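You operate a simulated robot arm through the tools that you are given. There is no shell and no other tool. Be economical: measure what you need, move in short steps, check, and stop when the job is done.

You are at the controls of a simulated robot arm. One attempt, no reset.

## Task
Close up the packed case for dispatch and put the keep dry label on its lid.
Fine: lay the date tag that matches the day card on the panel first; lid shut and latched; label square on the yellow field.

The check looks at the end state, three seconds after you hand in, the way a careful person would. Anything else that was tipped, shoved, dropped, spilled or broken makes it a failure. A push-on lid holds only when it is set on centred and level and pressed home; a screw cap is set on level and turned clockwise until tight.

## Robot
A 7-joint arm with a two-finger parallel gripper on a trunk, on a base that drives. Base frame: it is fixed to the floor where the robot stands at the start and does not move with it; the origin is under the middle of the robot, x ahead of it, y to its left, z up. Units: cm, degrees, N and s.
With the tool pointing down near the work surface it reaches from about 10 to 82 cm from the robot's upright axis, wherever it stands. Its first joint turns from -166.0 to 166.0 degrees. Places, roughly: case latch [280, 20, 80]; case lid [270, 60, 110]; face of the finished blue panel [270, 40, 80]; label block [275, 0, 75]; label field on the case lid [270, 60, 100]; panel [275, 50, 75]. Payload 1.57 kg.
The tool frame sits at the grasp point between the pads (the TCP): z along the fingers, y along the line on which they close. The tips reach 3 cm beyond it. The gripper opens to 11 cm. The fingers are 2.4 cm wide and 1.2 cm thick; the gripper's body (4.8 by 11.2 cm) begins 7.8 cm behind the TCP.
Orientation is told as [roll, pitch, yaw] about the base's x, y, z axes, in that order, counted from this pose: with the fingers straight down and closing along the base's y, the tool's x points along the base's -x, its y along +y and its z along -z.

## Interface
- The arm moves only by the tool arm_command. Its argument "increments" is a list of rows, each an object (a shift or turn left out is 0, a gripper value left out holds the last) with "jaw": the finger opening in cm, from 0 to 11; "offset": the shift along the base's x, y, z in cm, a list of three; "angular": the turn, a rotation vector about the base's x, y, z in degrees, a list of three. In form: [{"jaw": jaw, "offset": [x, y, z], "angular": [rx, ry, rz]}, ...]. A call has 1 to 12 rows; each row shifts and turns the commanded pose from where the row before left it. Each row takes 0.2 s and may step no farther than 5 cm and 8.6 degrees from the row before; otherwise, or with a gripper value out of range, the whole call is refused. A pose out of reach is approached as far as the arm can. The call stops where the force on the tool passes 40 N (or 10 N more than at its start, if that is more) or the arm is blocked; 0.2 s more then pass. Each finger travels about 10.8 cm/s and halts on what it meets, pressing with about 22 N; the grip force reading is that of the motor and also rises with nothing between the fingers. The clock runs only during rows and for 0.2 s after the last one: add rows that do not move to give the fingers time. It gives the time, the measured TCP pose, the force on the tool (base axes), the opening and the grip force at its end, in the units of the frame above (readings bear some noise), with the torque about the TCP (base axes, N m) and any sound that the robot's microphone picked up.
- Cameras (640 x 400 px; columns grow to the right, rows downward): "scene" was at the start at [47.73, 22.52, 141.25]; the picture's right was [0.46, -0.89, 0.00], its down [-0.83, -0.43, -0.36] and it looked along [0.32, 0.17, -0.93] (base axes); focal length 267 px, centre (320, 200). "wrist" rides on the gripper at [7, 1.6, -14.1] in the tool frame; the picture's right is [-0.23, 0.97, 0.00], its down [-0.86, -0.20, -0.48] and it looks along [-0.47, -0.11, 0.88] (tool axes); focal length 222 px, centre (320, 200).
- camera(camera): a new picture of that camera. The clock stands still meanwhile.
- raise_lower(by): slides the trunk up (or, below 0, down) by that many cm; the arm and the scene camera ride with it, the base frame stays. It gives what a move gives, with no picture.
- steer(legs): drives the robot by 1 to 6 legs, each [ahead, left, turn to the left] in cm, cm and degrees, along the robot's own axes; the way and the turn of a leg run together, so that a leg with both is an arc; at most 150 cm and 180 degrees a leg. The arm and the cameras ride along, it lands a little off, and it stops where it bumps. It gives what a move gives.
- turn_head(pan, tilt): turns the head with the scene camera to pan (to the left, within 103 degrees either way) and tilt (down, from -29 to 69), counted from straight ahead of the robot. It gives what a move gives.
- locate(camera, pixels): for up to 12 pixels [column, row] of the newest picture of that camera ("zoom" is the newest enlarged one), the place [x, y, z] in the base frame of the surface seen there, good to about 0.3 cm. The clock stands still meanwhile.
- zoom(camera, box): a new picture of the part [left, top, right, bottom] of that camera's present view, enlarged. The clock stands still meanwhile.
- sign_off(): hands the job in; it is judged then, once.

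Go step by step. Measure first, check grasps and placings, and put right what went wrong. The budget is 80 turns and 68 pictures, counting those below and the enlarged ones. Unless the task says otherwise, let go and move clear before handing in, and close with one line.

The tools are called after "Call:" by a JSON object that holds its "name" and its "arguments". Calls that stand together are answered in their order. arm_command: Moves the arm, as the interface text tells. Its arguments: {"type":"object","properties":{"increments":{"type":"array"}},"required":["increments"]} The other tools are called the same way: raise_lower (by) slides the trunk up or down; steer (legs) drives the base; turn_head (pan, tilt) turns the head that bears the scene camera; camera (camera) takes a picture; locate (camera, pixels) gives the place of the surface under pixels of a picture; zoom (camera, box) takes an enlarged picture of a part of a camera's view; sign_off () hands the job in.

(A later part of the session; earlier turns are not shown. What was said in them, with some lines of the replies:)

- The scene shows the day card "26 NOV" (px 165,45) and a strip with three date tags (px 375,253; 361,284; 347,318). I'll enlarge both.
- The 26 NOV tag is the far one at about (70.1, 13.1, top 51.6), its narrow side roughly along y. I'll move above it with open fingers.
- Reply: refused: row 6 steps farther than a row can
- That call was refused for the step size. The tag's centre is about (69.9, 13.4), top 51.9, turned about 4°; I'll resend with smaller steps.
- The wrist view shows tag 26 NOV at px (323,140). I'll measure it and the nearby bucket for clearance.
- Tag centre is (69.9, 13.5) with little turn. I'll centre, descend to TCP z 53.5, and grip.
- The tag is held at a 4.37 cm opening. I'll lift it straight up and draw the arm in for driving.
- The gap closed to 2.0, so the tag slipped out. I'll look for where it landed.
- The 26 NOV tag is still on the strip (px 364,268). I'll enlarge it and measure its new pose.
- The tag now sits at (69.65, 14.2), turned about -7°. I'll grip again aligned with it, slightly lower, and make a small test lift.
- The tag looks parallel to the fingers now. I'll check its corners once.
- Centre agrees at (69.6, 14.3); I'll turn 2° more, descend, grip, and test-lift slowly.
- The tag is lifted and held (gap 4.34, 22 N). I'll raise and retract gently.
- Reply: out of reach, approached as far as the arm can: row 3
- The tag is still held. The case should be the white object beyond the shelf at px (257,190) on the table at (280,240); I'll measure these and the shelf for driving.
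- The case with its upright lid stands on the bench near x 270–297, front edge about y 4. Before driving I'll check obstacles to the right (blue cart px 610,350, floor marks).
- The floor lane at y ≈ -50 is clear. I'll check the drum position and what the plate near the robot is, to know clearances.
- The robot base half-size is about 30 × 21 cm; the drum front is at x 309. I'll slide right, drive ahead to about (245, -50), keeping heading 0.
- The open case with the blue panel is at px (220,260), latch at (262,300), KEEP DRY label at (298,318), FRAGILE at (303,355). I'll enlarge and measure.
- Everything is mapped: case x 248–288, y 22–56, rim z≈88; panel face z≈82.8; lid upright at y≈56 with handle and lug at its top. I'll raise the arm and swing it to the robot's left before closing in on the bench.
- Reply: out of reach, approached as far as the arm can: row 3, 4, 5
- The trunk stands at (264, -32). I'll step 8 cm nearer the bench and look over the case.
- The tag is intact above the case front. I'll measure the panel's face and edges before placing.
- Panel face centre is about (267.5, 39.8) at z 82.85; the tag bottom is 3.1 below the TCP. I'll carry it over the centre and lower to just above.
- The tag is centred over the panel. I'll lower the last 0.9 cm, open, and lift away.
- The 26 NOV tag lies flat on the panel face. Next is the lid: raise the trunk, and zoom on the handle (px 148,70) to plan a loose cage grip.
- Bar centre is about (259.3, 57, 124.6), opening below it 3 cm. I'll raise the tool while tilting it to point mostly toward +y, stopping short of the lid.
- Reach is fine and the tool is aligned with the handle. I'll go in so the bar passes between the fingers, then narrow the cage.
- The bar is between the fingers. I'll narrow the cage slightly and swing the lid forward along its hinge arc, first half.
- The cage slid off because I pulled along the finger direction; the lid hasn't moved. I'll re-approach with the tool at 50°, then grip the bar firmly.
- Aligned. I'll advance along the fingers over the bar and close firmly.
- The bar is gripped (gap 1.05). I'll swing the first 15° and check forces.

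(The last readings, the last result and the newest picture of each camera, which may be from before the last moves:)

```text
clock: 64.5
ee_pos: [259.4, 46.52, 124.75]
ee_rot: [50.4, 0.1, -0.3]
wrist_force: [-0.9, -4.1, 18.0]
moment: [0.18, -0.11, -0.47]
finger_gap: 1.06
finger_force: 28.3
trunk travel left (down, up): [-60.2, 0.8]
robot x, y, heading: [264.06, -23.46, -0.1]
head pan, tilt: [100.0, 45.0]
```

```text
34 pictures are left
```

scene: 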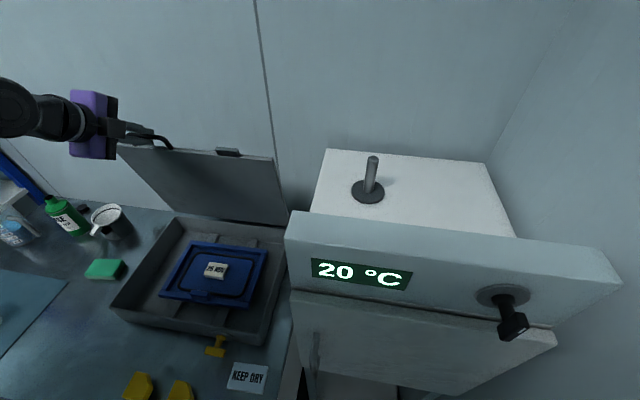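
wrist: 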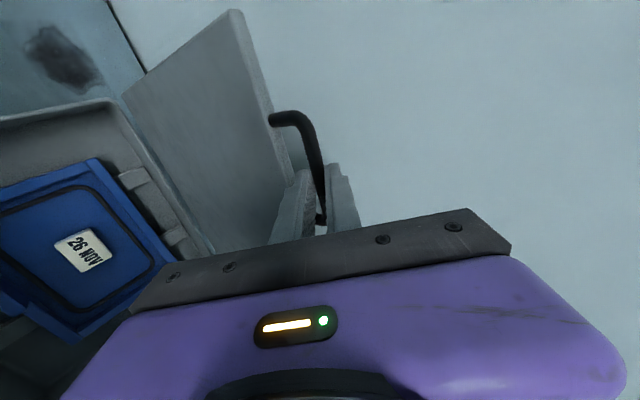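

The lid follows; an 18 N upward push shows the true arc runs slightly higher. I'll continue with a corrected arc to 30°.

Call:
{"name": "arm_command", "arguments": {"increments": [{"offset": [0, -1.5, -0.15]}, {"offset": [0, -1.6, -0.4]}, {"offset": [0, -1.6, -0.6]}, {"offset": [0, -1.45, -0.6]}, {"offset": [0, -1.45, -0.65]}, {"offset": [0, -1.45, -0.7]}]}}

```text
clock: 65.9
ee_pos: [259.44, 37.46, 121.43]
ee_rot: [50.1, 0.2, -0.4]
wrist_force: [7.2, -9.0, 17.0]
moment: [0.1, -0.37, -0.34]
finger_gap: 1.07
finger_force: 28.5
trunk travel left (down, up): [-60.2, 0.8]
robot x, y, heading: [263.75, -23.65, -0.4]
head pan, tilt: [100.0, 45.0]
```

The residual force points radially outward, so I'll widen the arc by about 0.35 cm and continue to 45°.

Call:
{"name": "arm_command", "arguments": {"increments": [{"offset": [0, -1.5, -0.5]}, {"offset": [0, -1.45, -0.7]}, {"offset": [0, -1.35, -0.93]}, {"offset": [0, -1.25, -1.0]}, {"offset": [0, -1.25, -1.0]}, {"offset": [0, -1.25, -1.0]}]}}

```text
clock: 67.3
ee_pos: [259.54, 29.29, 116.24]
ee_rot: [50.0, 0.2, -0.3]
wrist_force: [-1.4, 12.5, -17.3]
moment: [-0.11, -0.42, 0.09]
finger_gap: 1.07
finger_force: 28.5
trunk travel left (down, up): [-60.2, 0.8]
robot x, y, heading: [263.68, -24.04, -0.4]
head pan, tilt: [100.0, 45.0]
```

Now slightly too wide; half of that correction fits. I'll continue to 67°.

Call:
{"name": "arm_command", "arguments": {"increments": [{"offset": [0, -1.1, -1.23]}, {"offset": [0, -1.1, -1.23]}, {"offset": [0, -1.06, -1.23]}, {"offset": [0, -1.0, -1.27]}, {"offset": [0, -0.95, -1.3]}, {"offset": [0, -0.9, -1.3]}, {"offset": [0, -0.83, -1.38]}, {"offset": [0, -0.78, -1.42]}, {"offset": [0, -0.72, -1.42]}]}}

Call:
{"name": "camera", "arguments": {"camera": "scene"}}

```text
clock: 69.3
ee_pos: [259.38, 20.94, 104.57]
ee_rot: [50.1, 0.1, -0.3]
wrist_force: [4.1, 8.2, -5.6]
moment: [0.07, -0.56, 0.39]
finger_gap: 1.1
finger_force: 28.5
trunk travel left (down, up): [-60.2, 0.8]
robot x, y, heading: [263.61, -24.36, -0.5]
head pan, tilt: [100.0, 45.0]
```

```text
33 pictures are left
```

scene: 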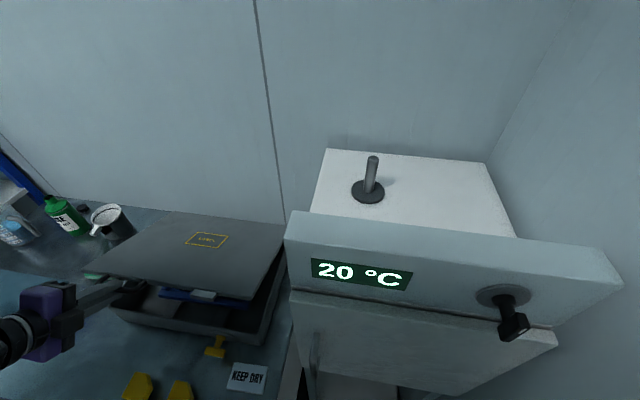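

The lid is at about 67° and the yellow field is visible on top. I'll continue down to about 83°.

Call:
{"name": "arm_command", "arguments": {"increments": [{"offset": [0, -0.6, -1.5]}, {"offset": [0, -0.55, -1.5]}, {"offset": [0, -0.5, -1.48]}, {"offset": [0, -0.43, -1.5]}, {"offset": [0, -0.38, -1.55]}, {"offset": [0, -0.3, -1.6]}, {}]}}

Call:
{"name": "arm_command", "arguments": {"increments": [{"offset": [0, -0.2, -1.2]}, {"offset": [0, -0.15, -1.2]}, {"offset": [0, -0.1, -1.1]}, {}]}}

Call:
{"name": "camera", "arguments": {"camera": "scene"}}

```text
clock: 70.9
ee_pos: [259.47, 18.27, 95.32]
ee_rot: [50.1, 0.2, -0.2]
wrist_force: [-0.4, 19.2, -4.4]
moment: [0.22, -0.55, 0.46]
finger_gap: 1.06
finger_force: 28.6
trunk travel left (down, up): [-60.2, 0.8]
robot x, y, heading: [264.21, -23.82, -0.4]
head pan, tilt: [100.0, 45.0]
```

```text
clock: 71.9
ee_pos: [259.39, 17.78, 91.86]
ee_rot: [50.1, 0.1, -0.2]
wrist_force: [2.9, 25.0, -2.9]
moment: [0.33, -0.55, 0.4]
finger_gap: 1.12
finger_force: 28.7
trunk travel left (down, up): [-60.2, 0.8]
robot x, y, heading: [264.29, -23.88, -0.3]
head pan, tilt: [100.0, 45.0]
```

```text
32 pictures are left
```

scene: 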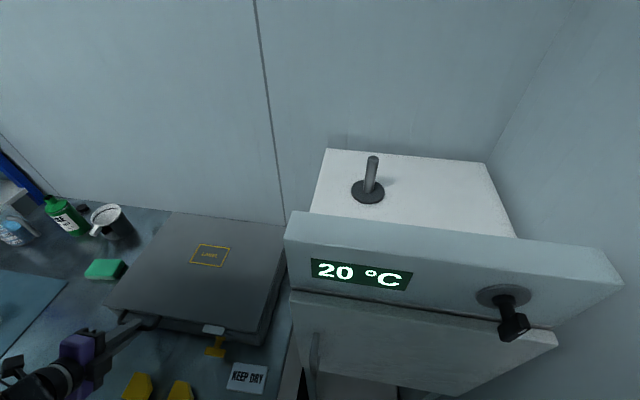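

The lid is nearly shut; the 25 N side pull should be relieved. I'll shift +y 0.4, lower the rest gently, then measure.

Call:
{"name": "arm_command", "arguments": {"increments": [{"offset": [0, 0.3, 0]}, {"offset": [0, 0.15, -0.4]}, {"offset": [0, 0, -0.4]}, {"offset": [0, 0, -0.3]}, {}]}}

Call:
{"name": "zoom", "arguments": {"camera": "scene", "box": [60, 200, 320, 400]}}

```text
clock: 73.1
ee_pos: [259.32, 18.0, 90.58]
ee_rot: [50.0, 0.2, -0.2]
wrist_force: [5.1, -27.9, -0.3]
moment: [-0.43, -0.58, 0.41]
finger_gap: 1.11
finger_force: 28.3
trunk travel left (down, up): [-60.2, 0.8]
robot x, y, heading: [263.82, -24.15, -0.6]
head pan, tilt: [100.0, 45.0]
```

```text
2.00 times, centred on (190, 300) of scene
```

zoom: 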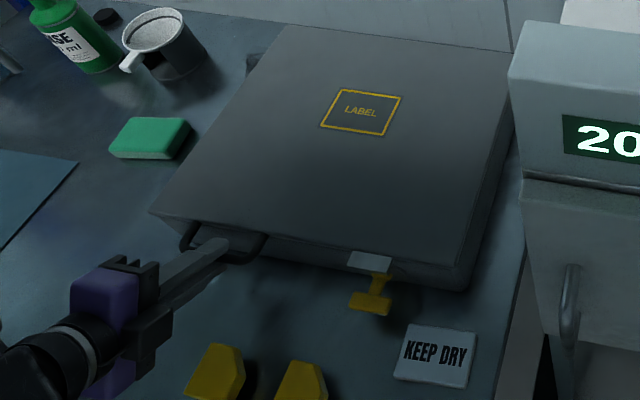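

Force reversed, so I'll take back 0.2 cm and open the fingers, then measure the lid height.

Call:
{"name": "arm_command", "arguments": {"increments": [{"offset": [0, -0.22, 0]}, {}, {"jaw": 2}, {"jaw": 2.4}, {}]}}

Call:
{"name": "locate", "arguments": {"camera": "zoom", "pixels": [[165, 212], [455, 268], [285, 35], [500, 60], [360, 112], [368, 262], [375, 300], [365, 310], [440, 355], [341, 90], [402, 98], [321, 125]]}}

Call:
{"name": "locate", "arguments": {"camera": "zoom", "pixels": [[384, 135], [404, 380], [468, 387], [475, 334], [409, 326], [375, 268], [390, 284], [215, 360], [300, 380], [450, 285], [350, 305], [388, 312]]}}

```text
clock: 74.3
ee_pos: [259.25, 17.93, 90.78]
ee_rot: [49.9, 0.2, -0.2]
wrist_force: [0.2, 0.3, 0.8]
moment: [-0.03, 0.02, -0.01]
finger_gap: 2.42
finger_force: 0.1
trunk travel left (down, up): [-60.2, 0.8]
robot x, y, heading: [263.62, -23.87, -0.4]
head pan, tilt: [100.0, 45.0]
```

```text
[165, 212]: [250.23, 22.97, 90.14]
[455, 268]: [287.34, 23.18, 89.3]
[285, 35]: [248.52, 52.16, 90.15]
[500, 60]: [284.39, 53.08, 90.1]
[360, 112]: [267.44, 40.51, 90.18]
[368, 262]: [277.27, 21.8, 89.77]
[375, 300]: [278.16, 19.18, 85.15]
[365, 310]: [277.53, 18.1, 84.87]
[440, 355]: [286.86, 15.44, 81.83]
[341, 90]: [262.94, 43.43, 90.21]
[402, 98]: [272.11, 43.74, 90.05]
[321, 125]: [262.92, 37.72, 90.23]
```

```text
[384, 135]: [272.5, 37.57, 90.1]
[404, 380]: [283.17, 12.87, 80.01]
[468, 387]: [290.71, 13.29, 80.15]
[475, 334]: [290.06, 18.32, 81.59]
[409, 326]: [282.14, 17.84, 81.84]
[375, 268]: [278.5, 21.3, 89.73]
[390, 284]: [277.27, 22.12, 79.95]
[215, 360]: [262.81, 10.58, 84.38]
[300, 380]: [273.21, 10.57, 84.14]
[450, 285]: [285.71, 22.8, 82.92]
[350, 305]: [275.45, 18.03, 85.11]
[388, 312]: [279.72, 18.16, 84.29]
```

The lid is shut and level (top z≈90.15 at all corners). Field centre is ≈(267.6, 40.6), label centre ≈(286.6, 15.5). I'll back the hand off and study the latch closely.

Call:
{"name": "arm_command", "arguments": {"increments": [{"offset": [0, -2, 1.7]}, {"offset": [0, -2.3, 1.93]}, {"offset": [0, -2.3, 1.93]}, {"offset": [0, 0, 4]}, {"offset": [0, 0, 4]}, {}]}}

Call:
{"name": "zoom", "arguments": {"camera": "scene", "box": [190, 315, 254, 355]}}

Call:
{"name": "camera", "arguments": {"camera": "wrist"}}

```text
clock: 75.7
ee_pos: [259.46, 11.29, 104.27]
ee_rot: [49.9, 0.3, -0.2]
wrist_force: [0.2, -0.8, -0.8]
moment: [0.02, -0.01, -0.01]
finger_gap: 2.4
finger_force: 0.0
trunk travel left (down, up): [-60.2, 0.8]
robot x, y, heading: [264.1, -23.97, -0.5]
head pan, tilt: [100.0, 45.0]
```

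```text
10.00 times, centred on (222, 335) of scene
```

zoom: 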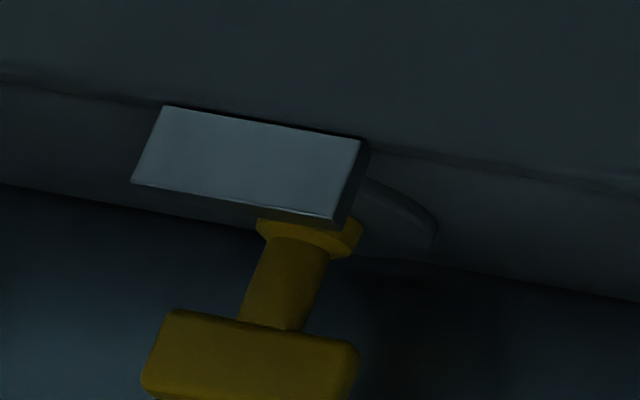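

```text
29 pictures are left
```

wrist: 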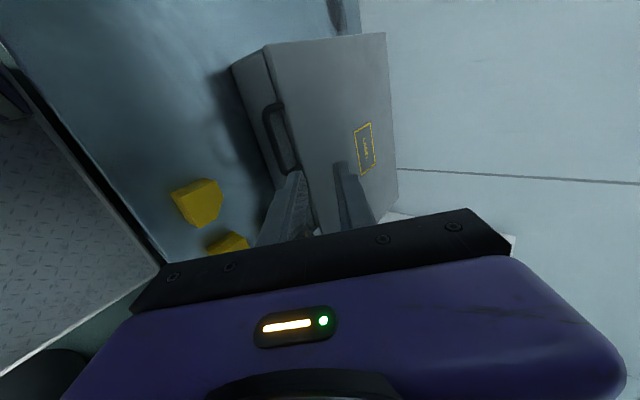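

The latch is a yellow T-knob: shaft along -y from a boss, under the lid's lug. I need a front view; I'll bring the wrist camera in front of it.

Call:
{"name": "arm_command", "arguments": {"increments": [{"jaw": 0, "offset": [2, -1.3, 0], "angular": [5, 0, 0]}, {"offset": [3, -2, -1], "angular": [5, 0, 0]}, {"offset": [3, -2, -3], "angular": [5, 0, 0]}, {"offset": [2.6, 0, -3.5]}, {"offset": [0, 0, -3]}, {}]}}

Call:
{"name": "camera", "arguments": {"camera": "wrist"}}

```text
clock: 77.1
ee_pos: [269.96, 6.06, 93.91]
ee_rot: [65.0, 0.2, -0.2]
wrist_force: [-0.3, 1.0, -0.7]
moment: [-0.01, 0.0, 0.04]
finger_gap: 0.0
finger_force: 21.4
trunk travel left (down, up): [-60.2, 0.8]
robot x, y, heading: [263.93, -23.92, -0.5]
head pan, tilt: [100.0, 45.0]
```

```text
28 pictures are left
```

wrist: 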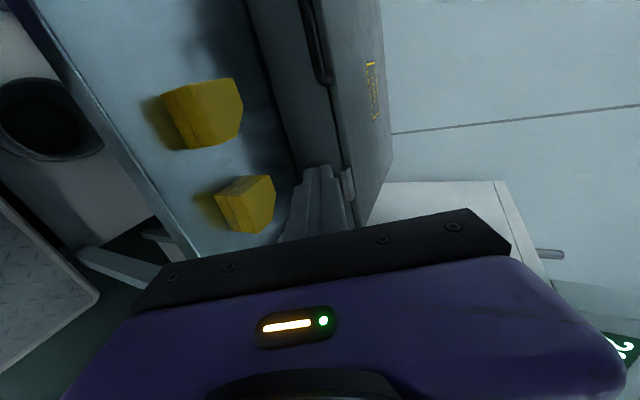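

The fingers hide the latch; up in this picture is -x, so I'll move the hand 13 cm to +x.

Call:
{"name": "arm_command", "arguments": {"increments": [{"offset": [4, 0, 0]}, {"offset": [4, 0, 0]}, {"offset": [4, 0, 0]}, {"offset": [2, 0, 0]}, {}]}}

Call:
{"name": "camera", "arguments": {"camera": "wrist"}}

```text
clock: 78.3
ee_pos: [283.85, 6.09, 93.96]
ee_rot: [65.0, 0.2, -0.2]
wrist_force: [0.8, -0.3, 0.1]
moment: [-0.01, -0.01, 0.02]
finger_gap: 0.0
finger_force: 21.3
trunk travel left (down, up): [-60.2, 0.8]
robot x, y, heading: [263.6, -24.07, -0.7]
head pan, tilt: [100.0, 45.0]
```

```text
27 pictures are left
```

wrist: 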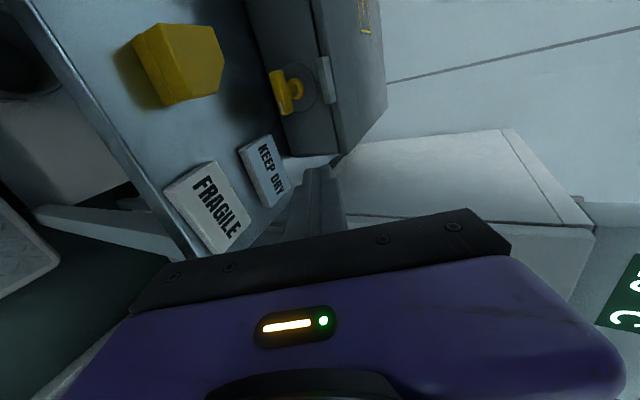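

Call:
{"name": "zoom", "arguments": {"camera": "wrist", "box": [250, 50, 362, 120]}}

Call:
{"name": "locate", "arguments": {"camera": "wrist", "pixels": [[280, 80], [287, 108], [294, 90], [300, 92], [308, 80], [312, 100], [325, 70], [328, 95], [277, 76], [275, 100]]}}

```text
5.71 times, centred on (306, 85) of wrist
```

zoom: 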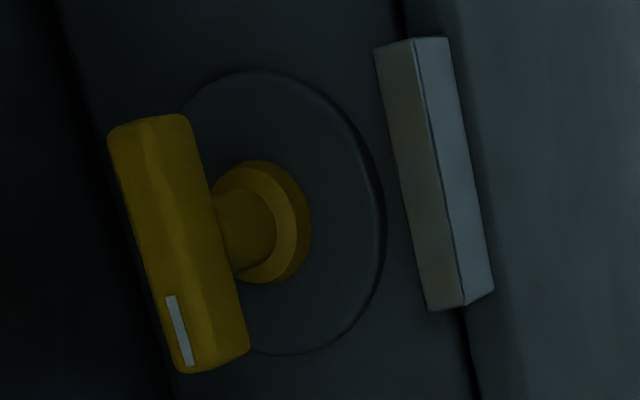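

```text
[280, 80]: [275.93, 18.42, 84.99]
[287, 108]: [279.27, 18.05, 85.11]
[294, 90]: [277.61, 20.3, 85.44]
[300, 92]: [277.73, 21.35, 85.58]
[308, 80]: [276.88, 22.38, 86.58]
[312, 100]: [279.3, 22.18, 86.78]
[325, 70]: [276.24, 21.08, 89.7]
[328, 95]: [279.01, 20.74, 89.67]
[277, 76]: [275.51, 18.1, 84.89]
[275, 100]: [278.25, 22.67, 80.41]
```

The T-bar is horizontal at (277.5, 18, 85.1), white index mark on its +x end; it is a turn knob on a y-axis. I'll turn the tool to straight down with closed fingers above the bar's +x end.

Call:
{"name": "arm_command", "arguments": {"increments": [{"offset": [0, 0, 2], "angular": [-8.2, 0, 0]}, {"offset": [0, 0, 2], "angular": [-8.2, 0, 0]}, {"offset": [0, 0, 1], "angular": [-8.2, 0, 0]}, {"offset": [0, 1.5, 0], "angular": [-8.2, 0, 0]}, {"offset": [0, 2, 0], "angular": [-8.2, 0, 0]}, {"offset": [-1, 2, 0], "angular": [-8, 0, 0]}, {"offset": [-1, 2, 0], "angular": [-8, 0, 0]}, {"offset": [-1.2, 2, -2], "angular": [-8, 0, 0]}, {"offset": [-1.2, 2.1, -4]}, {"offset": [0, 0, -3.5]}, {}]}}

Call:
{"name": "zoom", "arguments": {"camera": "scene", "box": [166, 300, 278, 370]}}

```text
clock: 80.7
ee_pos: [279.85, 17.61, 89.25]
ee_rot: [0.0, -0.2, -0.3]
wrist_force: [-0.5, 0.0, 0.4]
moment: [-0.03, 0.02, -0.01]
finger_gap: 0.04
finger_force: 21.1
trunk travel left (down, up): [-60.2, 0.8]
robot x, y, heading: [264.04, -23.71, -0.5]
head pan, tilt: [100.0, 45.0]
```

```text
5.71 times, centred on (222, 335) of scene
```

zoom: 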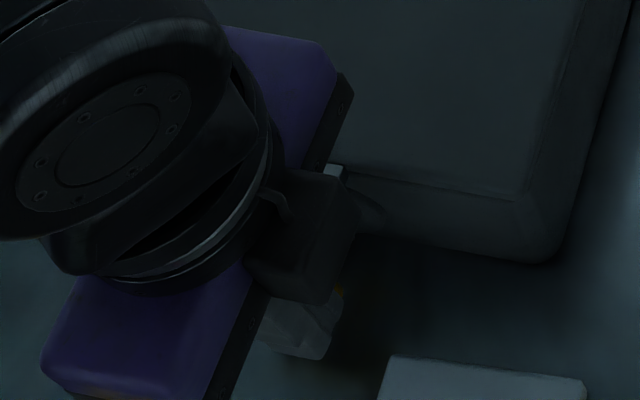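

Tips are just above the bar's +x end. I'll press down gently in small steps and watch the force.

Call:
{"name": "arm_command", "arguments": {"increments": [{"offset": [0, 0, -0.4]}, {"offset": [0, 0, -0.3]}, {"offset": [0, 0, -0.3]}, {"offset": [0, 0, -0.3]}, {}]}}

```text
clock: 81.9
ee_pos: [279.79, 17.72, 88.22]
ee_rot: [0.1, -0.1, -0.3]
wrist_force: [4.6, -5.9, 28.6]
moment: [-0.05, 0.14, 0.11]
finger_gap: 0.02
finger_force: 20.8
trunk travel left (down, up): [-60.2, 0.8]
robot x, y, heading: [264.1, -23.7, -0.4]
head pan, tilt: [100.0, 45.0]
```

It resists at 28 N with hardly any motion, so likely the blocked sense. I'll lift and try the -x end.

Call:
{"name": "arm_command", "arguments": {"increments": [{"offset": [0, 0, 0.6]}, {"offset": [0, 0, 1.5]}, {"offset": [-2.3, 0, 0]}, {"offset": [-2.3, 0, 0]}, {"offset": [0, 0, -1.3]}, {"offset": [0, 0, -0.4]}, {"offset": [0, 0, -0.4]}, {"offset": [0, 0, -0.3]}, {}]}}

```text
clock: 83.9
ee_pos: [274.94, 17.62, 87.62]
ee_rot: [0.0, -0.1, -0.3]
wrist_force: [-1.7, -0.3, 2.6]
moment: [0.03, 0.03, 0.05]
finger_gap: 0.02
finger_force: 21.3
trunk travel left (down, up): [-60.2, 0.8]
robot x, y, heading: [263.85, -23.61, -0.3]
head pan, tilt: [100.0, 45.0]
```

Here only 2.6 N with the tip at 84.6: it seems to turn this way. I'll push further down.

Call:
{"name": "arm_command", "arguments": {"increments": [{"offset": [0.2, 0, -0.4]}, {"offset": [0.2, 0, -0.4]}, {"offset": [0.1, 0, -0.4]}, {"offset": [0, 0, -0.4]}, {}]}}

Call:
{"name": "zoom", "arguments": {"camera": "scene", "box": [166, 300, 278, 370]}}

```text
clock: 85.3
ee_pos: [275.69, 17.79, 86.28]
ee_rot: [0.1, -0.3, -0.4]
wrist_force: [0.3, -10.9, 21.8]
moment: [-0.07, -0.32, -0.13]
finger_gap: 0.01
finger_force: 21.7
trunk travel left (down, up): [-60.2, 0.8]
robot x, y, heading: [263.8, -23.51, -0.4]
head pan, tilt: [100.0, 45.0]
stopped in row 5: the force on the tool passed its limit at 42 N (the readings are from after the stop); the commanded pose is now the measured one
```

```text
5.71 times, centred on (222, 335) of scene
```

zoom: 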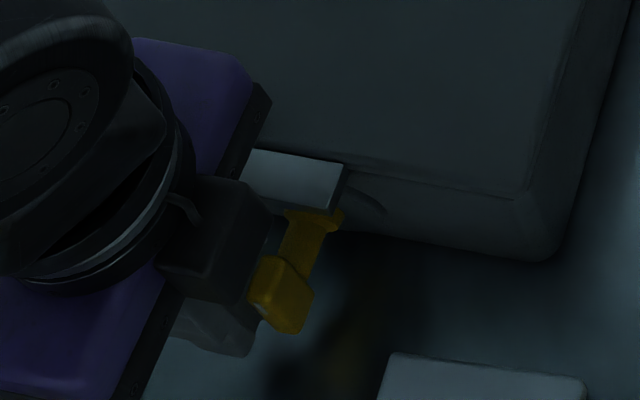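

The bar has turned to nearly vertical. I'll lift the hand clear and inspect the knob.

Call:
{"name": "arm_command", "arguments": {"increments": [{"offset": [-0.3, 0, 0.6]}, {"offset": [-2, 0, 2]}, {"offset": [-3, 0, 4]}, {"offset": [-4, 0, 2]}, {"offset": [-4, 0, 0]}, {}]}}

Call:
{"name": "zoom", "arguments": {"camera": "scene", "box": [182, 310, 262, 360]}}

```text
clock: 86.7
ee_pos: [262.09, 17.63, 95.0]
ee_rot: [0.2, -0.3, -0.4]
wrist_force: [0.6, -0.5, 0.2]
moment: [-0.04, 0.02, 0.0]
finger_gap: 0.02
finger_force: 20.9
trunk travel left (down, up): [-60.2, 0.8]
robot x, y, heading: [263.66, -23.25, -0.5]
head pan, tilt: [100.0, 45.0]
```

```text
8.00 times, centred on (222, 335) of scene
```

zoom: 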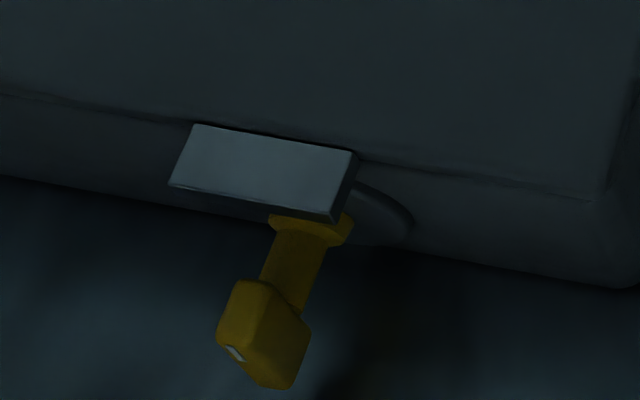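

Call:
{"name": "locate", "arguments": {"camera": "zoom", "pixels": [[235, 353], [265, 295], [230, 315], [255, 345], [275, 380], [300, 335], [285, 350], [250, 370]]}}

Call:
{"name": "camera", "arguments": {"camera": "wrist"}}

```text
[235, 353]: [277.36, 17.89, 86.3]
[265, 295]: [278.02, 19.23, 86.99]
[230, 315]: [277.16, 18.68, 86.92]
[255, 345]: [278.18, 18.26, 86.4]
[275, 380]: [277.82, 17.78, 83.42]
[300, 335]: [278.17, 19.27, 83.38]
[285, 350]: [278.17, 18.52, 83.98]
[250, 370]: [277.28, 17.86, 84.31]
```

```text
22 pictures are left
```

wrist: 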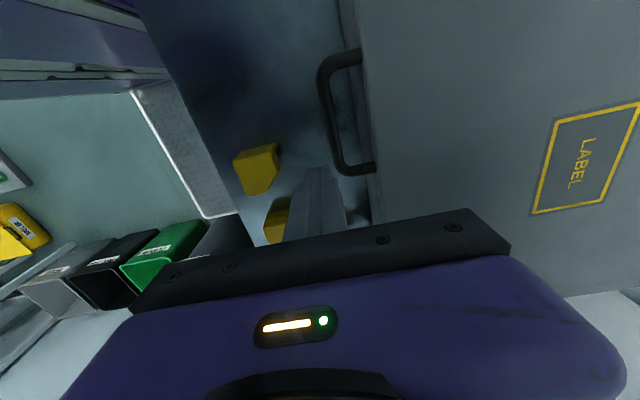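

The bar reads vertical (right face x≈278.2 at both z 87 and 83.4), mark at the top. I'll confirm it's at its stop with a gentle sideways push on its lower end.

Call:
{"name": "arm_command", "arguments": {"increments": [{"offset": [4, 0, 0]}, {"offset": [4, 0, 0]}, {"offset": [3.2, 0.2, -2]}, {"offset": [0, 0, -3.5]}, {"offset": [0, 0, -3.3]}, {"offset": [1, 0, 0]}, {"offset": [0.7, 0, 0]}, {"offset": [0.3, 0, 0]}, {"offset": [0.3, 0, 0]}, {"offset": [0.2, 0, 0]}, {}]}}

```text
clock: 89.1
ee_pos: [275.67, 18.01, 86.02]
ee_rot: [0.2, 0.1, -0.2]
wrist_force: [-24.8, 6.4, -7.9]
moment: [0.02, 0.41, 0.21]
finger_gap: 0.0
finger_force: 21.1
trunk travel left (down, up): [-60.2, 0.8]
robot x, y, heading: [263.92, -23.91, -0.4]
head pan, tilt: [100.0, 45.0]
```

It's firmly at its stop (25 N, no motion), so the case is latched. Next I'll back off and hover above the KEEP DRY label to measure it.

Call:
{"name": "arm_command", "arguments": {"increments": [{"offset": [-0.6, 0, 0]}, {"offset": [-0.5, -0.5, 2]}, {"offset": [0, -1, 4]}, {"jaw": 7.5, "offset": [0, 0, 4]}, {"offset": [4, -0.5, 0]}, {"offset": [4, -0.3, 0]}, {"offset": [4, 0, 0], "angular": [0, 0, 3]}, {}]}}

Call:
{"name": "camera", "arguments": {"camera": "wrist"}}

```text
clock: 90.9
ee_pos: [287.11, 15.8, 95.94]
ee_rot: [0.1, -0.3, 2.7]
wrist_force: [0.6, -0.3, 0.1]
moment: [-0.02, 0.0, -0.02]
finger_gap: 7.49
finger_force: 0.1
trunk travel left (down, up): [-60.2, 0.8]
robot x, y, heading: [263.62, -23.74, -0.2]
head pan, tilt: [100.0, 45.0]
```

```text
21 pictures are left
```

wrist: 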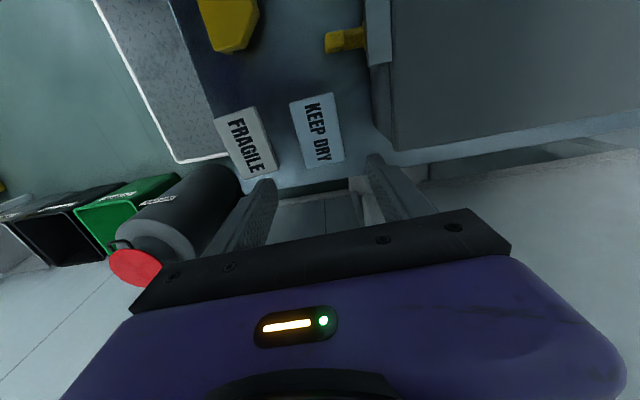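

Call:
{"name": "zoom", "arguments": {"camera": "wrist", "box": [254, 80, 382, 180]}}

```text
4.00 times, centred on (318, 130) of wrist
```

zoom: 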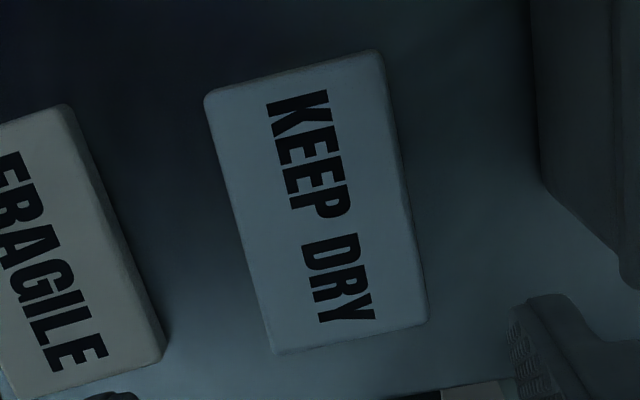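

Call:
{"name": "locate", "arguments": {"camera": "zoom", "pixels": [[216, 101], [372, 58], [420, 318], [280, 345], [318, 208], [248, 220], [396, 190], [140, 300], [100, 200], [530, 300]]}}

```text
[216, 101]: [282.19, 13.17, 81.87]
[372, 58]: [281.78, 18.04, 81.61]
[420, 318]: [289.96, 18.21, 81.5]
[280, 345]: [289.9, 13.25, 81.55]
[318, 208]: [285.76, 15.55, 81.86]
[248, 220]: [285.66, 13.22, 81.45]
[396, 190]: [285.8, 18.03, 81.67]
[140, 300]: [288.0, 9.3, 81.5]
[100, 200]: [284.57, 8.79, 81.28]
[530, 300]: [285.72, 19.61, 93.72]
```

Label centre is (285.95, 15.65), yaw ≈1°. I'll align, descend to z 83.15, grip, and test-lift.

Call:
{"name": "arm_command", "arguments": {"increments": [{"offset": [-1.1, -0.15, -2], "angular": [0, 0, -1.8]}, {"offset": [0, 0, -4]}, {"offset": [0, 0, -4]}, {"offset": [0, 0, -2]}, {"offset": [0, 0, -0.7]}, {}, {"jaw": 5.5}, {"jaw": 4.5}, {"jaw": 3}, {"jaw": 3}]}}

Call:
{"name": "arm_command", "arguments": {"increments": [{"offset": [0, 0, 0.5]}, {"offset": [0, 0, 1]}, {"offset": [0, 0, 1.2]}, {"offset": [0, 0, 1.5]}, {}]}}

Call:
{"name": "camera", "arguments": {"camera": "wrist"}}

```text
clock: 93.1
ee_pos: [286.09, 15.6, 83.1]
ee_rot: [0.1, -0.3, 0.8]
wrist_force: [0.2, 0.5, 0.0]
moment: [0.01, 0.0, -0.01]
finger_gap: 5.37
finger_force: 21.7
trunk travel left (down, up): [-60.2, 0.8]
robot x, y, heading: [263.98, -23.43, -0.6]
head pan, tilt: [100.0, 45.0]
```

```text
clock: 94.3
ee_pos: [285.81, 15.41, 87.36]
ee_rot: [-0.1, -0.3, 0.8]
wrist_force: [0.6, -0.1, -0.2]
moment: [0.04, 0.02, -0.02]
finger_gap: 5.35
finger_force: 21.9
trunk travel left (down, up): [-60.2, 0.8]
robot x, y, heading: [263.89, -23.84, -0.5]
head pan, tilt: [100.0, 45.0]
```

```text
19 pictures are left
```

wrist: 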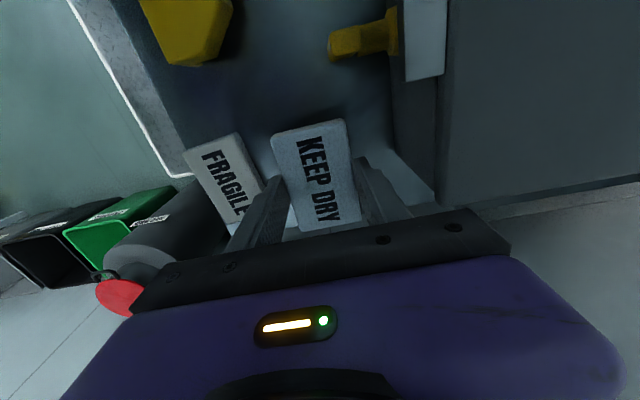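

Held (5.35 cm). I'll raise it above the lid and carry it slowly toward the field, stopping short to measure.

Call:
{"name": "arm_command", "arguments": {"increments": [{"offset": [0, 0, 2]}, {"offset": [0, 0, 2.5]}, {"offset": [0, 0, 2.5]}, {"offset": [0, 0, 2]}, {"offset": [0, 0, 1]}, {"offset": [-1.5, 2, 0]}, {"offset": [-2, 2.8, 0]}, {"offset": [-2, 2.8, 0]}, {"offset": [-2, 2.8, 0]}, {"offset": [-2, 2.8, 0]}, {"offset": [-2, 2.5, 0]}, {}]}}

Call:
{"name": "arm_command", "arguments": {"increments": [{"offset": [-1.5, 2, 0]}, {"offset": [-2, 2.8, 0]}, {"offset": [-2, 2.5, -1]}, {"offset": [-1.2, 1.8, -1]}, {"offset": [0, 0, -1]}, {}]}}

Call:
{"name": "camera", "arguments": {"camera": "wrist"}}

Call:
{"name": "zoom", "arguments": {"camera": "scene", "box": [100, 200, 310, 330]}}

```text
clock: 96.9
ee_pos: [274.33, 31.12, 97.38]
ee_rot: [0.1, -0.3, 0.8]
wrist_force: [0.4, 0.2, -0.2]
moment: [0.02, -0.02, 0.02]
finger_gap: 5.37
finger_force: 22.0
trunk travel left (down, up): [-60.2, 0.8]
robot x, y, heading: [264.13, -23.8, -0.2]
head pan, tilt: [100.0, 45.0]
```

```text
clock: 98.3
ee_pos: [268.21, 39.2, 94.91]
ee_rot: [0.2, -0.4, 0.8]
wrist_force: [0.9, 0.4, -0.3]
moment: [0.0, 0.01, 0.01]
finger_gap: 5.38
finger_force: 22.3
out of reach, approached as far as the arm can: row 4
trunk travel left (down, up): [-60.2, 0.8]
robot x, y, heading: [264.12, -23.83, -0.3]
head pan, tilt: [100.0, 45.0]
```

```text
18 pictures are left
```

wrist: 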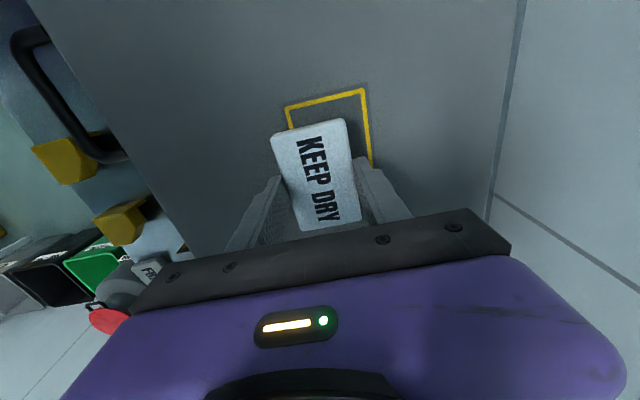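

```text
3.05 times, centred on (205, 265) of scene
```

zoom: 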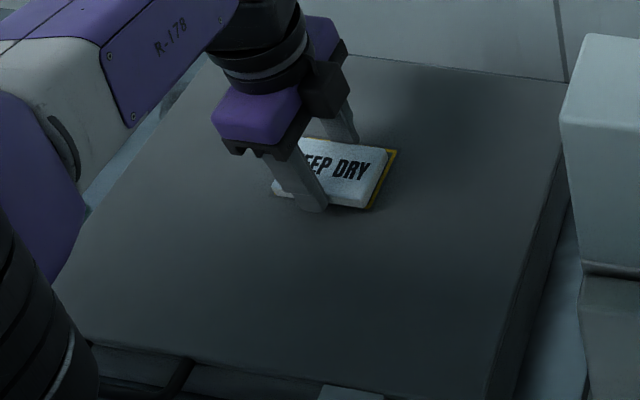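

I'll measure the field's visible corners and the held label's corners.

Call:
{"name": "locate", "arguments": {"camera": "wrist", "pixels": [[287, 107], [364, 91], [370, 162], [326, 98], [367, 130], [292, 124], [275, 138], [343, 121], [358, 217], [300, 227], [318, 175]]}}

Call:
{"name": "locate", "arguments": {"camera": "zoom", "pixels": [[397, 152], [375, 208], [386, 180], [274, 192], [388, 152], [362, 205], [350, 170]]}}

```text
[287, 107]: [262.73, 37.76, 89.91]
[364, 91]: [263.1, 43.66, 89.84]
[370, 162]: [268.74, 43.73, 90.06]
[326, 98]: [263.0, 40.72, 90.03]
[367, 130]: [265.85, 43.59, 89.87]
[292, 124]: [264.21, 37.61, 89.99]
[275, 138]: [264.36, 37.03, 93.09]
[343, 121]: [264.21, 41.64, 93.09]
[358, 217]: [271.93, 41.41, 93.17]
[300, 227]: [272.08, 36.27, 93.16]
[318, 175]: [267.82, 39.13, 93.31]
```

```text
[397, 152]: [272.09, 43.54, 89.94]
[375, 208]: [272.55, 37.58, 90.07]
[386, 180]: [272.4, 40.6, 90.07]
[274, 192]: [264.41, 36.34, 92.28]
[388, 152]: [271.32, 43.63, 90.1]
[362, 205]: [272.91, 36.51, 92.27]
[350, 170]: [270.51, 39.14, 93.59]
```

Field centre is (267.6, 40.65); the label is at (268.15, 39.1), about 1° off. I'll shift by (-0.55, +1.55), turn -0.8°, and check before lowering.

Call:
{"name": "arm_command", "arguments": {"increments": [{"offset": [-0.3, 0.8, 0], "angular": [0, 0, -0.8]}, {"offset": [-0.25, 0.75, 0]}, {}, {"offset": [0, 0, -0.6]}, {"offset": [0, 0, -0.4]}, {}]}}

Call:
{"name": "camera", "arguments": {"camera": "wrist"}}

```text
clock: 99.7
ee_pos: [268.49, 38.85, 94.08]
ee_rot: [-0.1, -0.3, 0.0]
wrist_force: [-0.8, 0.1, 0.0]
moment: [0.0, -0.01, -0.02]
finger_gap: 5.39
finger_force: 22.0
out of reach, approached as far as the arm can: row 1, 2, 5
trunk travel left (down, up): [-60.2, 0.8]
robot x, y, heading: [263.87, -23.86, -0.4]
head pan, tilt: [100.0, 45.0]
```

```text
16 pictures are left
```

wrist: 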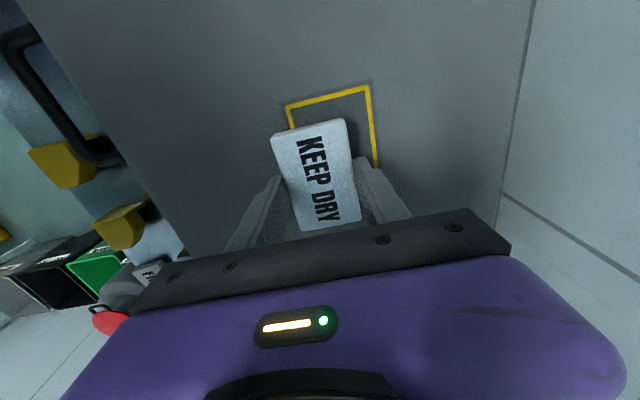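

The arm is at its reach limit with the trunk raised. I'll pull back slightly, lift the tool 11 cm, then lower the trunk 11 cm to regain reach.

Call:
{"name": "arm_command", "arguments": {"increments": [{"offset": [0, -1, 1.5]}, {"offset": [0, -1, 2]}, {"offset": [0, -1, 2.5]}, {"offset": [0, 0, 2.5]}, {"offset": [0, 0, 2.5]}, {"offset": [0, 0, 1.5]}, {}]}}

Call:
{"name": "raise_lower", "arguments": {"by": -10.5}}

```text
clock: 101.3
ee_pos: [266.27, 40.84, 105.1]
ee_rot: [-0.1, -0.3, 0.0]
wrist_force: [0.4, -0.2, 0.5]
moment: [0.02, -0.01, -0.03]
finger_gap: 5.37
finger_force: 21.7
out of reach, approached as far as the arm can: row 1, 2, 3, 4, 5, 6
trunk travel left (down, up): [-60.2, 0.8]
robot x, y, heading: [263.61, -24.17, -0.3]
head pan, tilt: [100.0, 45.0]
```

```text
clock: 102.7
ee_pos: [266.29, 40.83, 94.67]
ee_rot: [0.0, -0.3, 0.1]
wrist_force: [0.6, 0.6, 0.4]
moment: [0.03, 0.02, 0.02]
finger_gap: 5.34
finger_force: 21.8
trunk travel left (down, up): [-49.7, 11.3]
robot x, y, heading: [264.21, -23.79, -0.5]
head pan, tilt: [100.0, 45.0]
```

The arm drifted along a joint limit, to (266.3, 40.8, 94.7). Now I'll try moving toward (267.65, 40.75).

Call:
{"name": "arm_command", "arguments": {"increments": [{"offset": [0.5, 0, 0]}, {"offset": [0.5, 0, 0]}, {"offset": [0.35, -0.1, 0]}, {}]}}

Call:
{"name": "camera", "arguments": {"camera": "wrist"}}

```text
clock: 103.7
ee_pos: [267.32, 41.32, 94.45]
ee_rot: [-0.3, -0.4, -0.1]
wrist_force: [-0.4, -0.7, -0.4]
moment: [0.0, 0.01, 0.0]
finger_gap: 5.36
finger_force: 21.6
out of reach, approached as far as the arm can: row 2
trunk travel left (down, up): [-49.7, 11.3]
robot x, y, heading: [263.87, -24.04, -0.4]
head pan, tilt: [100.0, 45.0]
```

```text
15 pictures are left
```

wrist: 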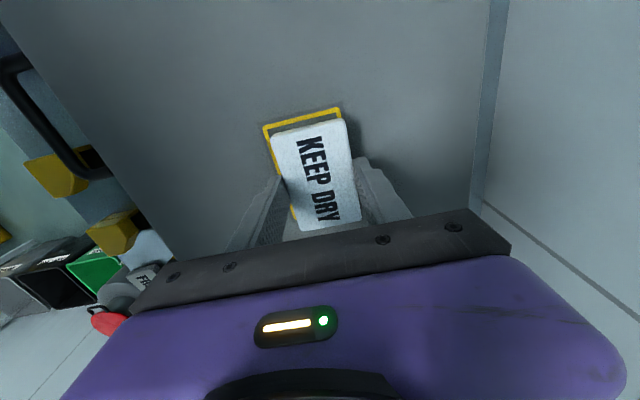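

Now at (267.3, 41.3), still slightly limited. I'll try small corrections (+0.3, -0.7).

Call:
{"name": "arm_command", "arguments": {"increments": [{"offset": [0, -0.4, 0]}, {"offset": [0.15, -0.3, 0]}, {"offset": [0.1, 0, 0], "angular": [0.3, 0.3, 0]}, {}]}}

```text
clock: 104.7
ee_pos: [267.32, 41.34, 94.39]
ee_rot: [0.1, -0.1, 0.1]
wrist_force: [-0.5, 0.4, -0.6]
moment: [0.02, -0.03, 0.02]
finger_gap: 5.36
finger_force: 22.1
out of reach, approached as far as the arm can: row 1, 2
trunk travel left (down, up): [-49.7, 11.3]
robot x, y, heading: [264.22, -24.21, -0.3]
head pan, tilt: [100.0, 45.0]
```

The arm is stuck at a joint limit here, but base and trunk motions can do the fine work with the arm fixed. I'll drive the base by (+0.3, -0.7).

Call:
{"name": "steer", "arguments": {"legs": [[0.3, -0.7, 0]]}}

Call:
{"name": "camera", "arguments": {"camera": "wrist"}}

Call:
{"name": "locate", "arguments": {"camera": "wrist", "pixels": [[275, 138], [343, 121], [358, 217], [300, 227]]}}

```text
clock: 105.4
ee_pos: [267.56, 40.62, 94.41]
ee_rot: [0.1, -0.1, -0.1]
wrist_force: [0.3, 1.2, 0.1]
moment: [0.0, 0.01, -0.02]
finger_gap: 5.34
finger_force: 22.2
trunk travel left (down, up): [-49.7, 11.3]
robot x, y, heading: [264.09, -24.77, -0.5]
head pan, tilt: [100.0, 45.0]
```

```text
14 pictures are left
```

wrist: 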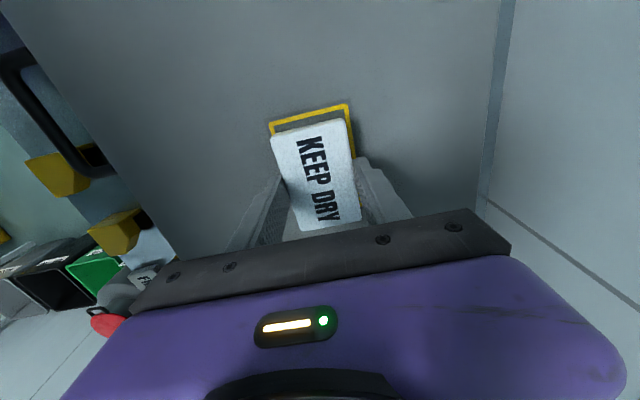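

```text
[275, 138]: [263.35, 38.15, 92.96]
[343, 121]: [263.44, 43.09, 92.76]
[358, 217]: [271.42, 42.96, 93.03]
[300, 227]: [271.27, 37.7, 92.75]
```

The label is centred over the field (TCP 267.56, 40.62; yaw 0). I'll lower by trunk.

Call:
{"name": "raise_lower", "arguments": {"by": -1.0}}

Call:
{"name": "raise_lower", "arguments": {"by": -0.2}}

Call:
{"name": "camera", "arguments": {"camera": "wrist"}}

Call:
{"name": "zoom", "arguments": {"camera": "scene", "box": [140, 210, 270, 300]}}

```text
clock: 106.0
ee_pos: [267.63, 40.57, 93.34]
ee_rot: [0.0, -0.1, 0.0]
wrist_force: [0.6, -0.1, 0.8]
moment: [0.02, 0.03, 0.01]
finger_gap: 5.35
finger_force: 22.5
trunk travel left (down, up): [-48.7, 12.3]
robot x, y, heading: [264.14, -24.35, -0.2]
head pan, tilt: [100.0, 45.0]
```

```text
clock: 106.5
ee_pos: [267.48, 40.73, 93.2]
ee_rot: [0.2, -0.1, 0.1]
wrist_force: [0.2, 0.6, -0.2]
moment: [-0.01, 0.03, -0.05]
finger_gap: 5.37
finger_force: 21.4
trunk travel left (down, up): [-48.5, 12.5]
robot x, y, heading: [264.15, -24.52, -0.4]
head pan, tilt: [100.0, 45.0]
```

```text
13 pictures are left
```

wrist: 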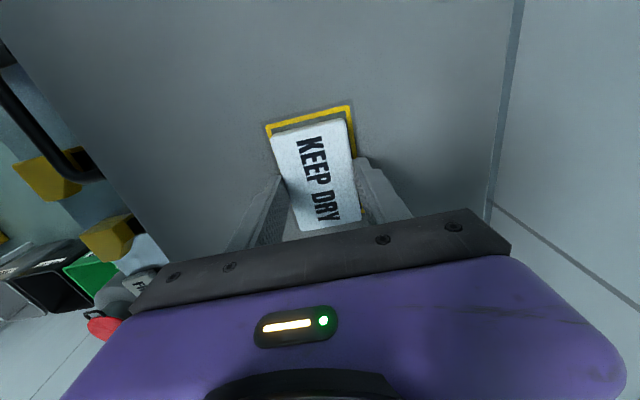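

```text
4.44 times, centred on (205, 255) of scene
```

zoom: 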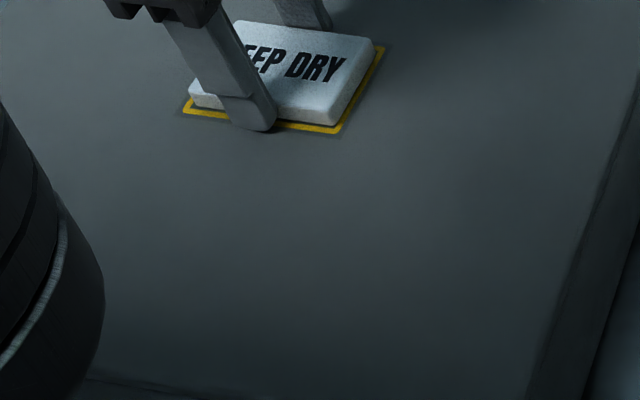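

The label is a hair above the lid, inside the yellow frame with even margins. I'll lower 0.2 more and release.

Call:
{"name": "raise_lower", "arguments": {"by": -0.2}}

Call:
{"name": "arm_command", "arguments": {"increments": [{"jaw": 5.7}, {"jaw": 6.2}, {"jaw": 7}, {}]}}

Call:
{"name": "raise_lower", "arguments": {"by": 8}}

Call:
{"name": "camera", "arguments": {"camera": "wrist"}}

```text
clock: 107.0
ee_pos: [267.51, 40.68, 93.11]
ee_rot: [0.2, -0.1, 0.0]
wrist_force: [0.7, -1.7, 8.9]
moment: [-0.09, -0.31, -0.05]
finger_gap: 5.36
finger_force: 22.4
trunk travel left (down, up): [-48.3, 12.7]
robot x, y, heading: [263.92, -24.25, -0.4]
head pan, tilt: [100.0, 45.0]
```

```text
clock: 108.0
ee_pos: [267.6, 40.72, 92.91]
ee_rot: [0.0, -0.1, 0.0]
wrist_force: [0.0, 0.3, 0.6]
moment: [0.0, -0.02, -0.02]
finger_gap: 7.01
finger_force: 0.1
trunk travel left (down, up): [-48.3, 12.7]
robot x, y, heading: [264.14, -24.78, -0.4]
head pan, tilt: [100.0, 45.0]
```

```text
clock: 109.2
ee_pos: [267.61, 40.57, 100.98]
ee_rot: [0.0, -0.2, 0.0]
wrist_force: [-0.9, 0.9, -0.6]
moment: [0.0, -0.01, -0.01]
finger_gap: 6.98
finger_force: 0.0
trunk travel left (down, up): [-56.3, 4.7]
robot x, y, heading: [264.4, -24.53, -0.3]
head pan, tilt: [100.0, 45.0]
```

```text
11 pictures are left
```

wrist: 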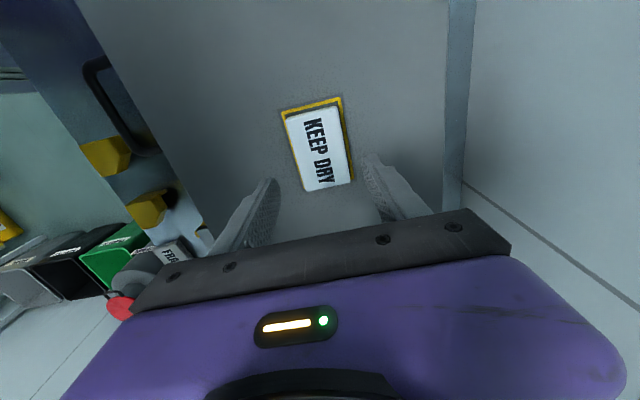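

The label lies in the field. I'll drive the base back from the bench and take a final look at label, latch and surroundings.

Call:
{"name": "steer", "arguments": {"legs": [[0, -40, 0]]}}

Call:
{"name": "turn_head", "arguments": {"pan": 90, "tilt": 38}}

Call:
{"name": "camera", "arguments": {"camera": "scene"}}

```text
clock: 111.7
ee_pos: [267.05, 1.09, 101.06]
ee_rot: [0.0, -0.1, 0.4]
wrist_force: [-0.7, -0.8, -0.3]
moment: [0.0, 0.05, -0.02]
finger_gap: 7.01
finger_force: 0.0
trunk travel left (down, up): [-56.3, 4.7]
robot x, y, heading: [263.96, -63.99, 0.0]
head pan, tilt: [100.0, 45.0]
```

```text
clock: 112.4
ee_pos: [266.99, 1.14, 101.12]
ee_rot: [0.0, -0.1, 0.4]
wrist_force: [-0.2, -0.7, 0.0]
moment: [0.01, 0.0, 0.01]
finger_gap: 6.99
finger_force: 0.1
trunk travel left (down, up): [-56.3, 4.7]
robot x, y, heading: [263.9, -63.97, 0.2]
head pan, tilt: [90.0, 38.0]
```

```text
10 pictures are left
```

scene: 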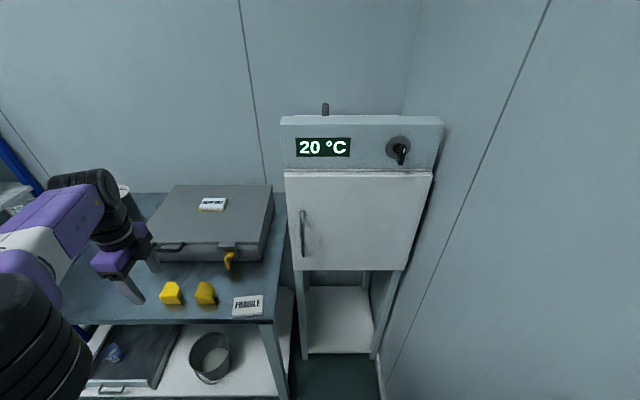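

Call:
{"name": "zoom", "arguments": {"camera": "scene", "box": [190, 185, 270, 235]}}

Call:
{"name": "zoom", "arguments": {"camera": "scene", "box": [196, 235, 260, 275]}}

```text
8.00 times, centred on (230, 210) of scene
```

zoom: 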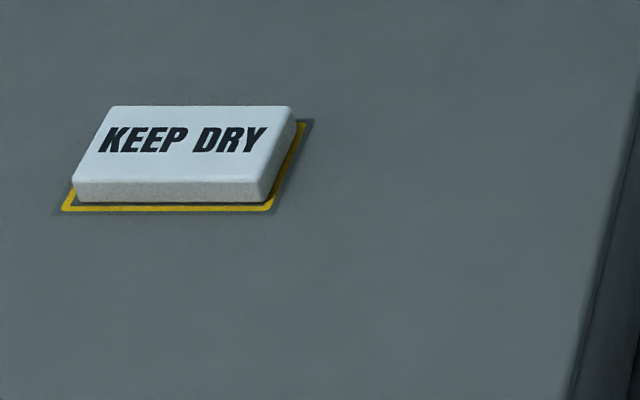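

```text
10.00 times, centred on (228, 255) of scene
```

zoom: 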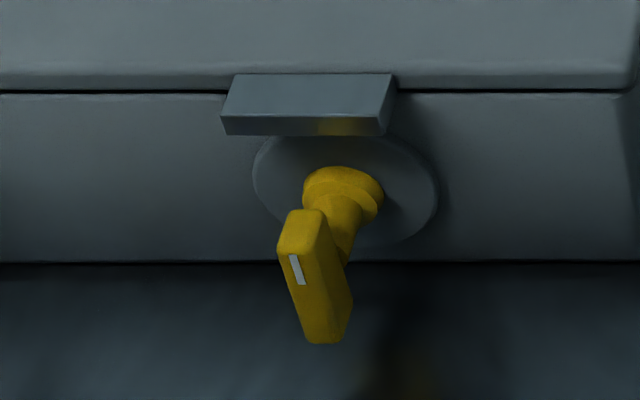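

The label sits square inside the yellow frame, the seam is closed and even, and the latch bar is vertical at its stop. The FRAGILE label and the wedges look undisturbed and the hand is clear, so I'm handing in.

Call:
{"name": "sign_off", "arguments": {}}

```text
The job is handed in.
```

The 26 NOV tag is on the panel, the lid is shut and latched, and the KEEP DRY label is square on the yellow field. The tag slipped once at the first grip and stayed on its strip, where I regripped it.
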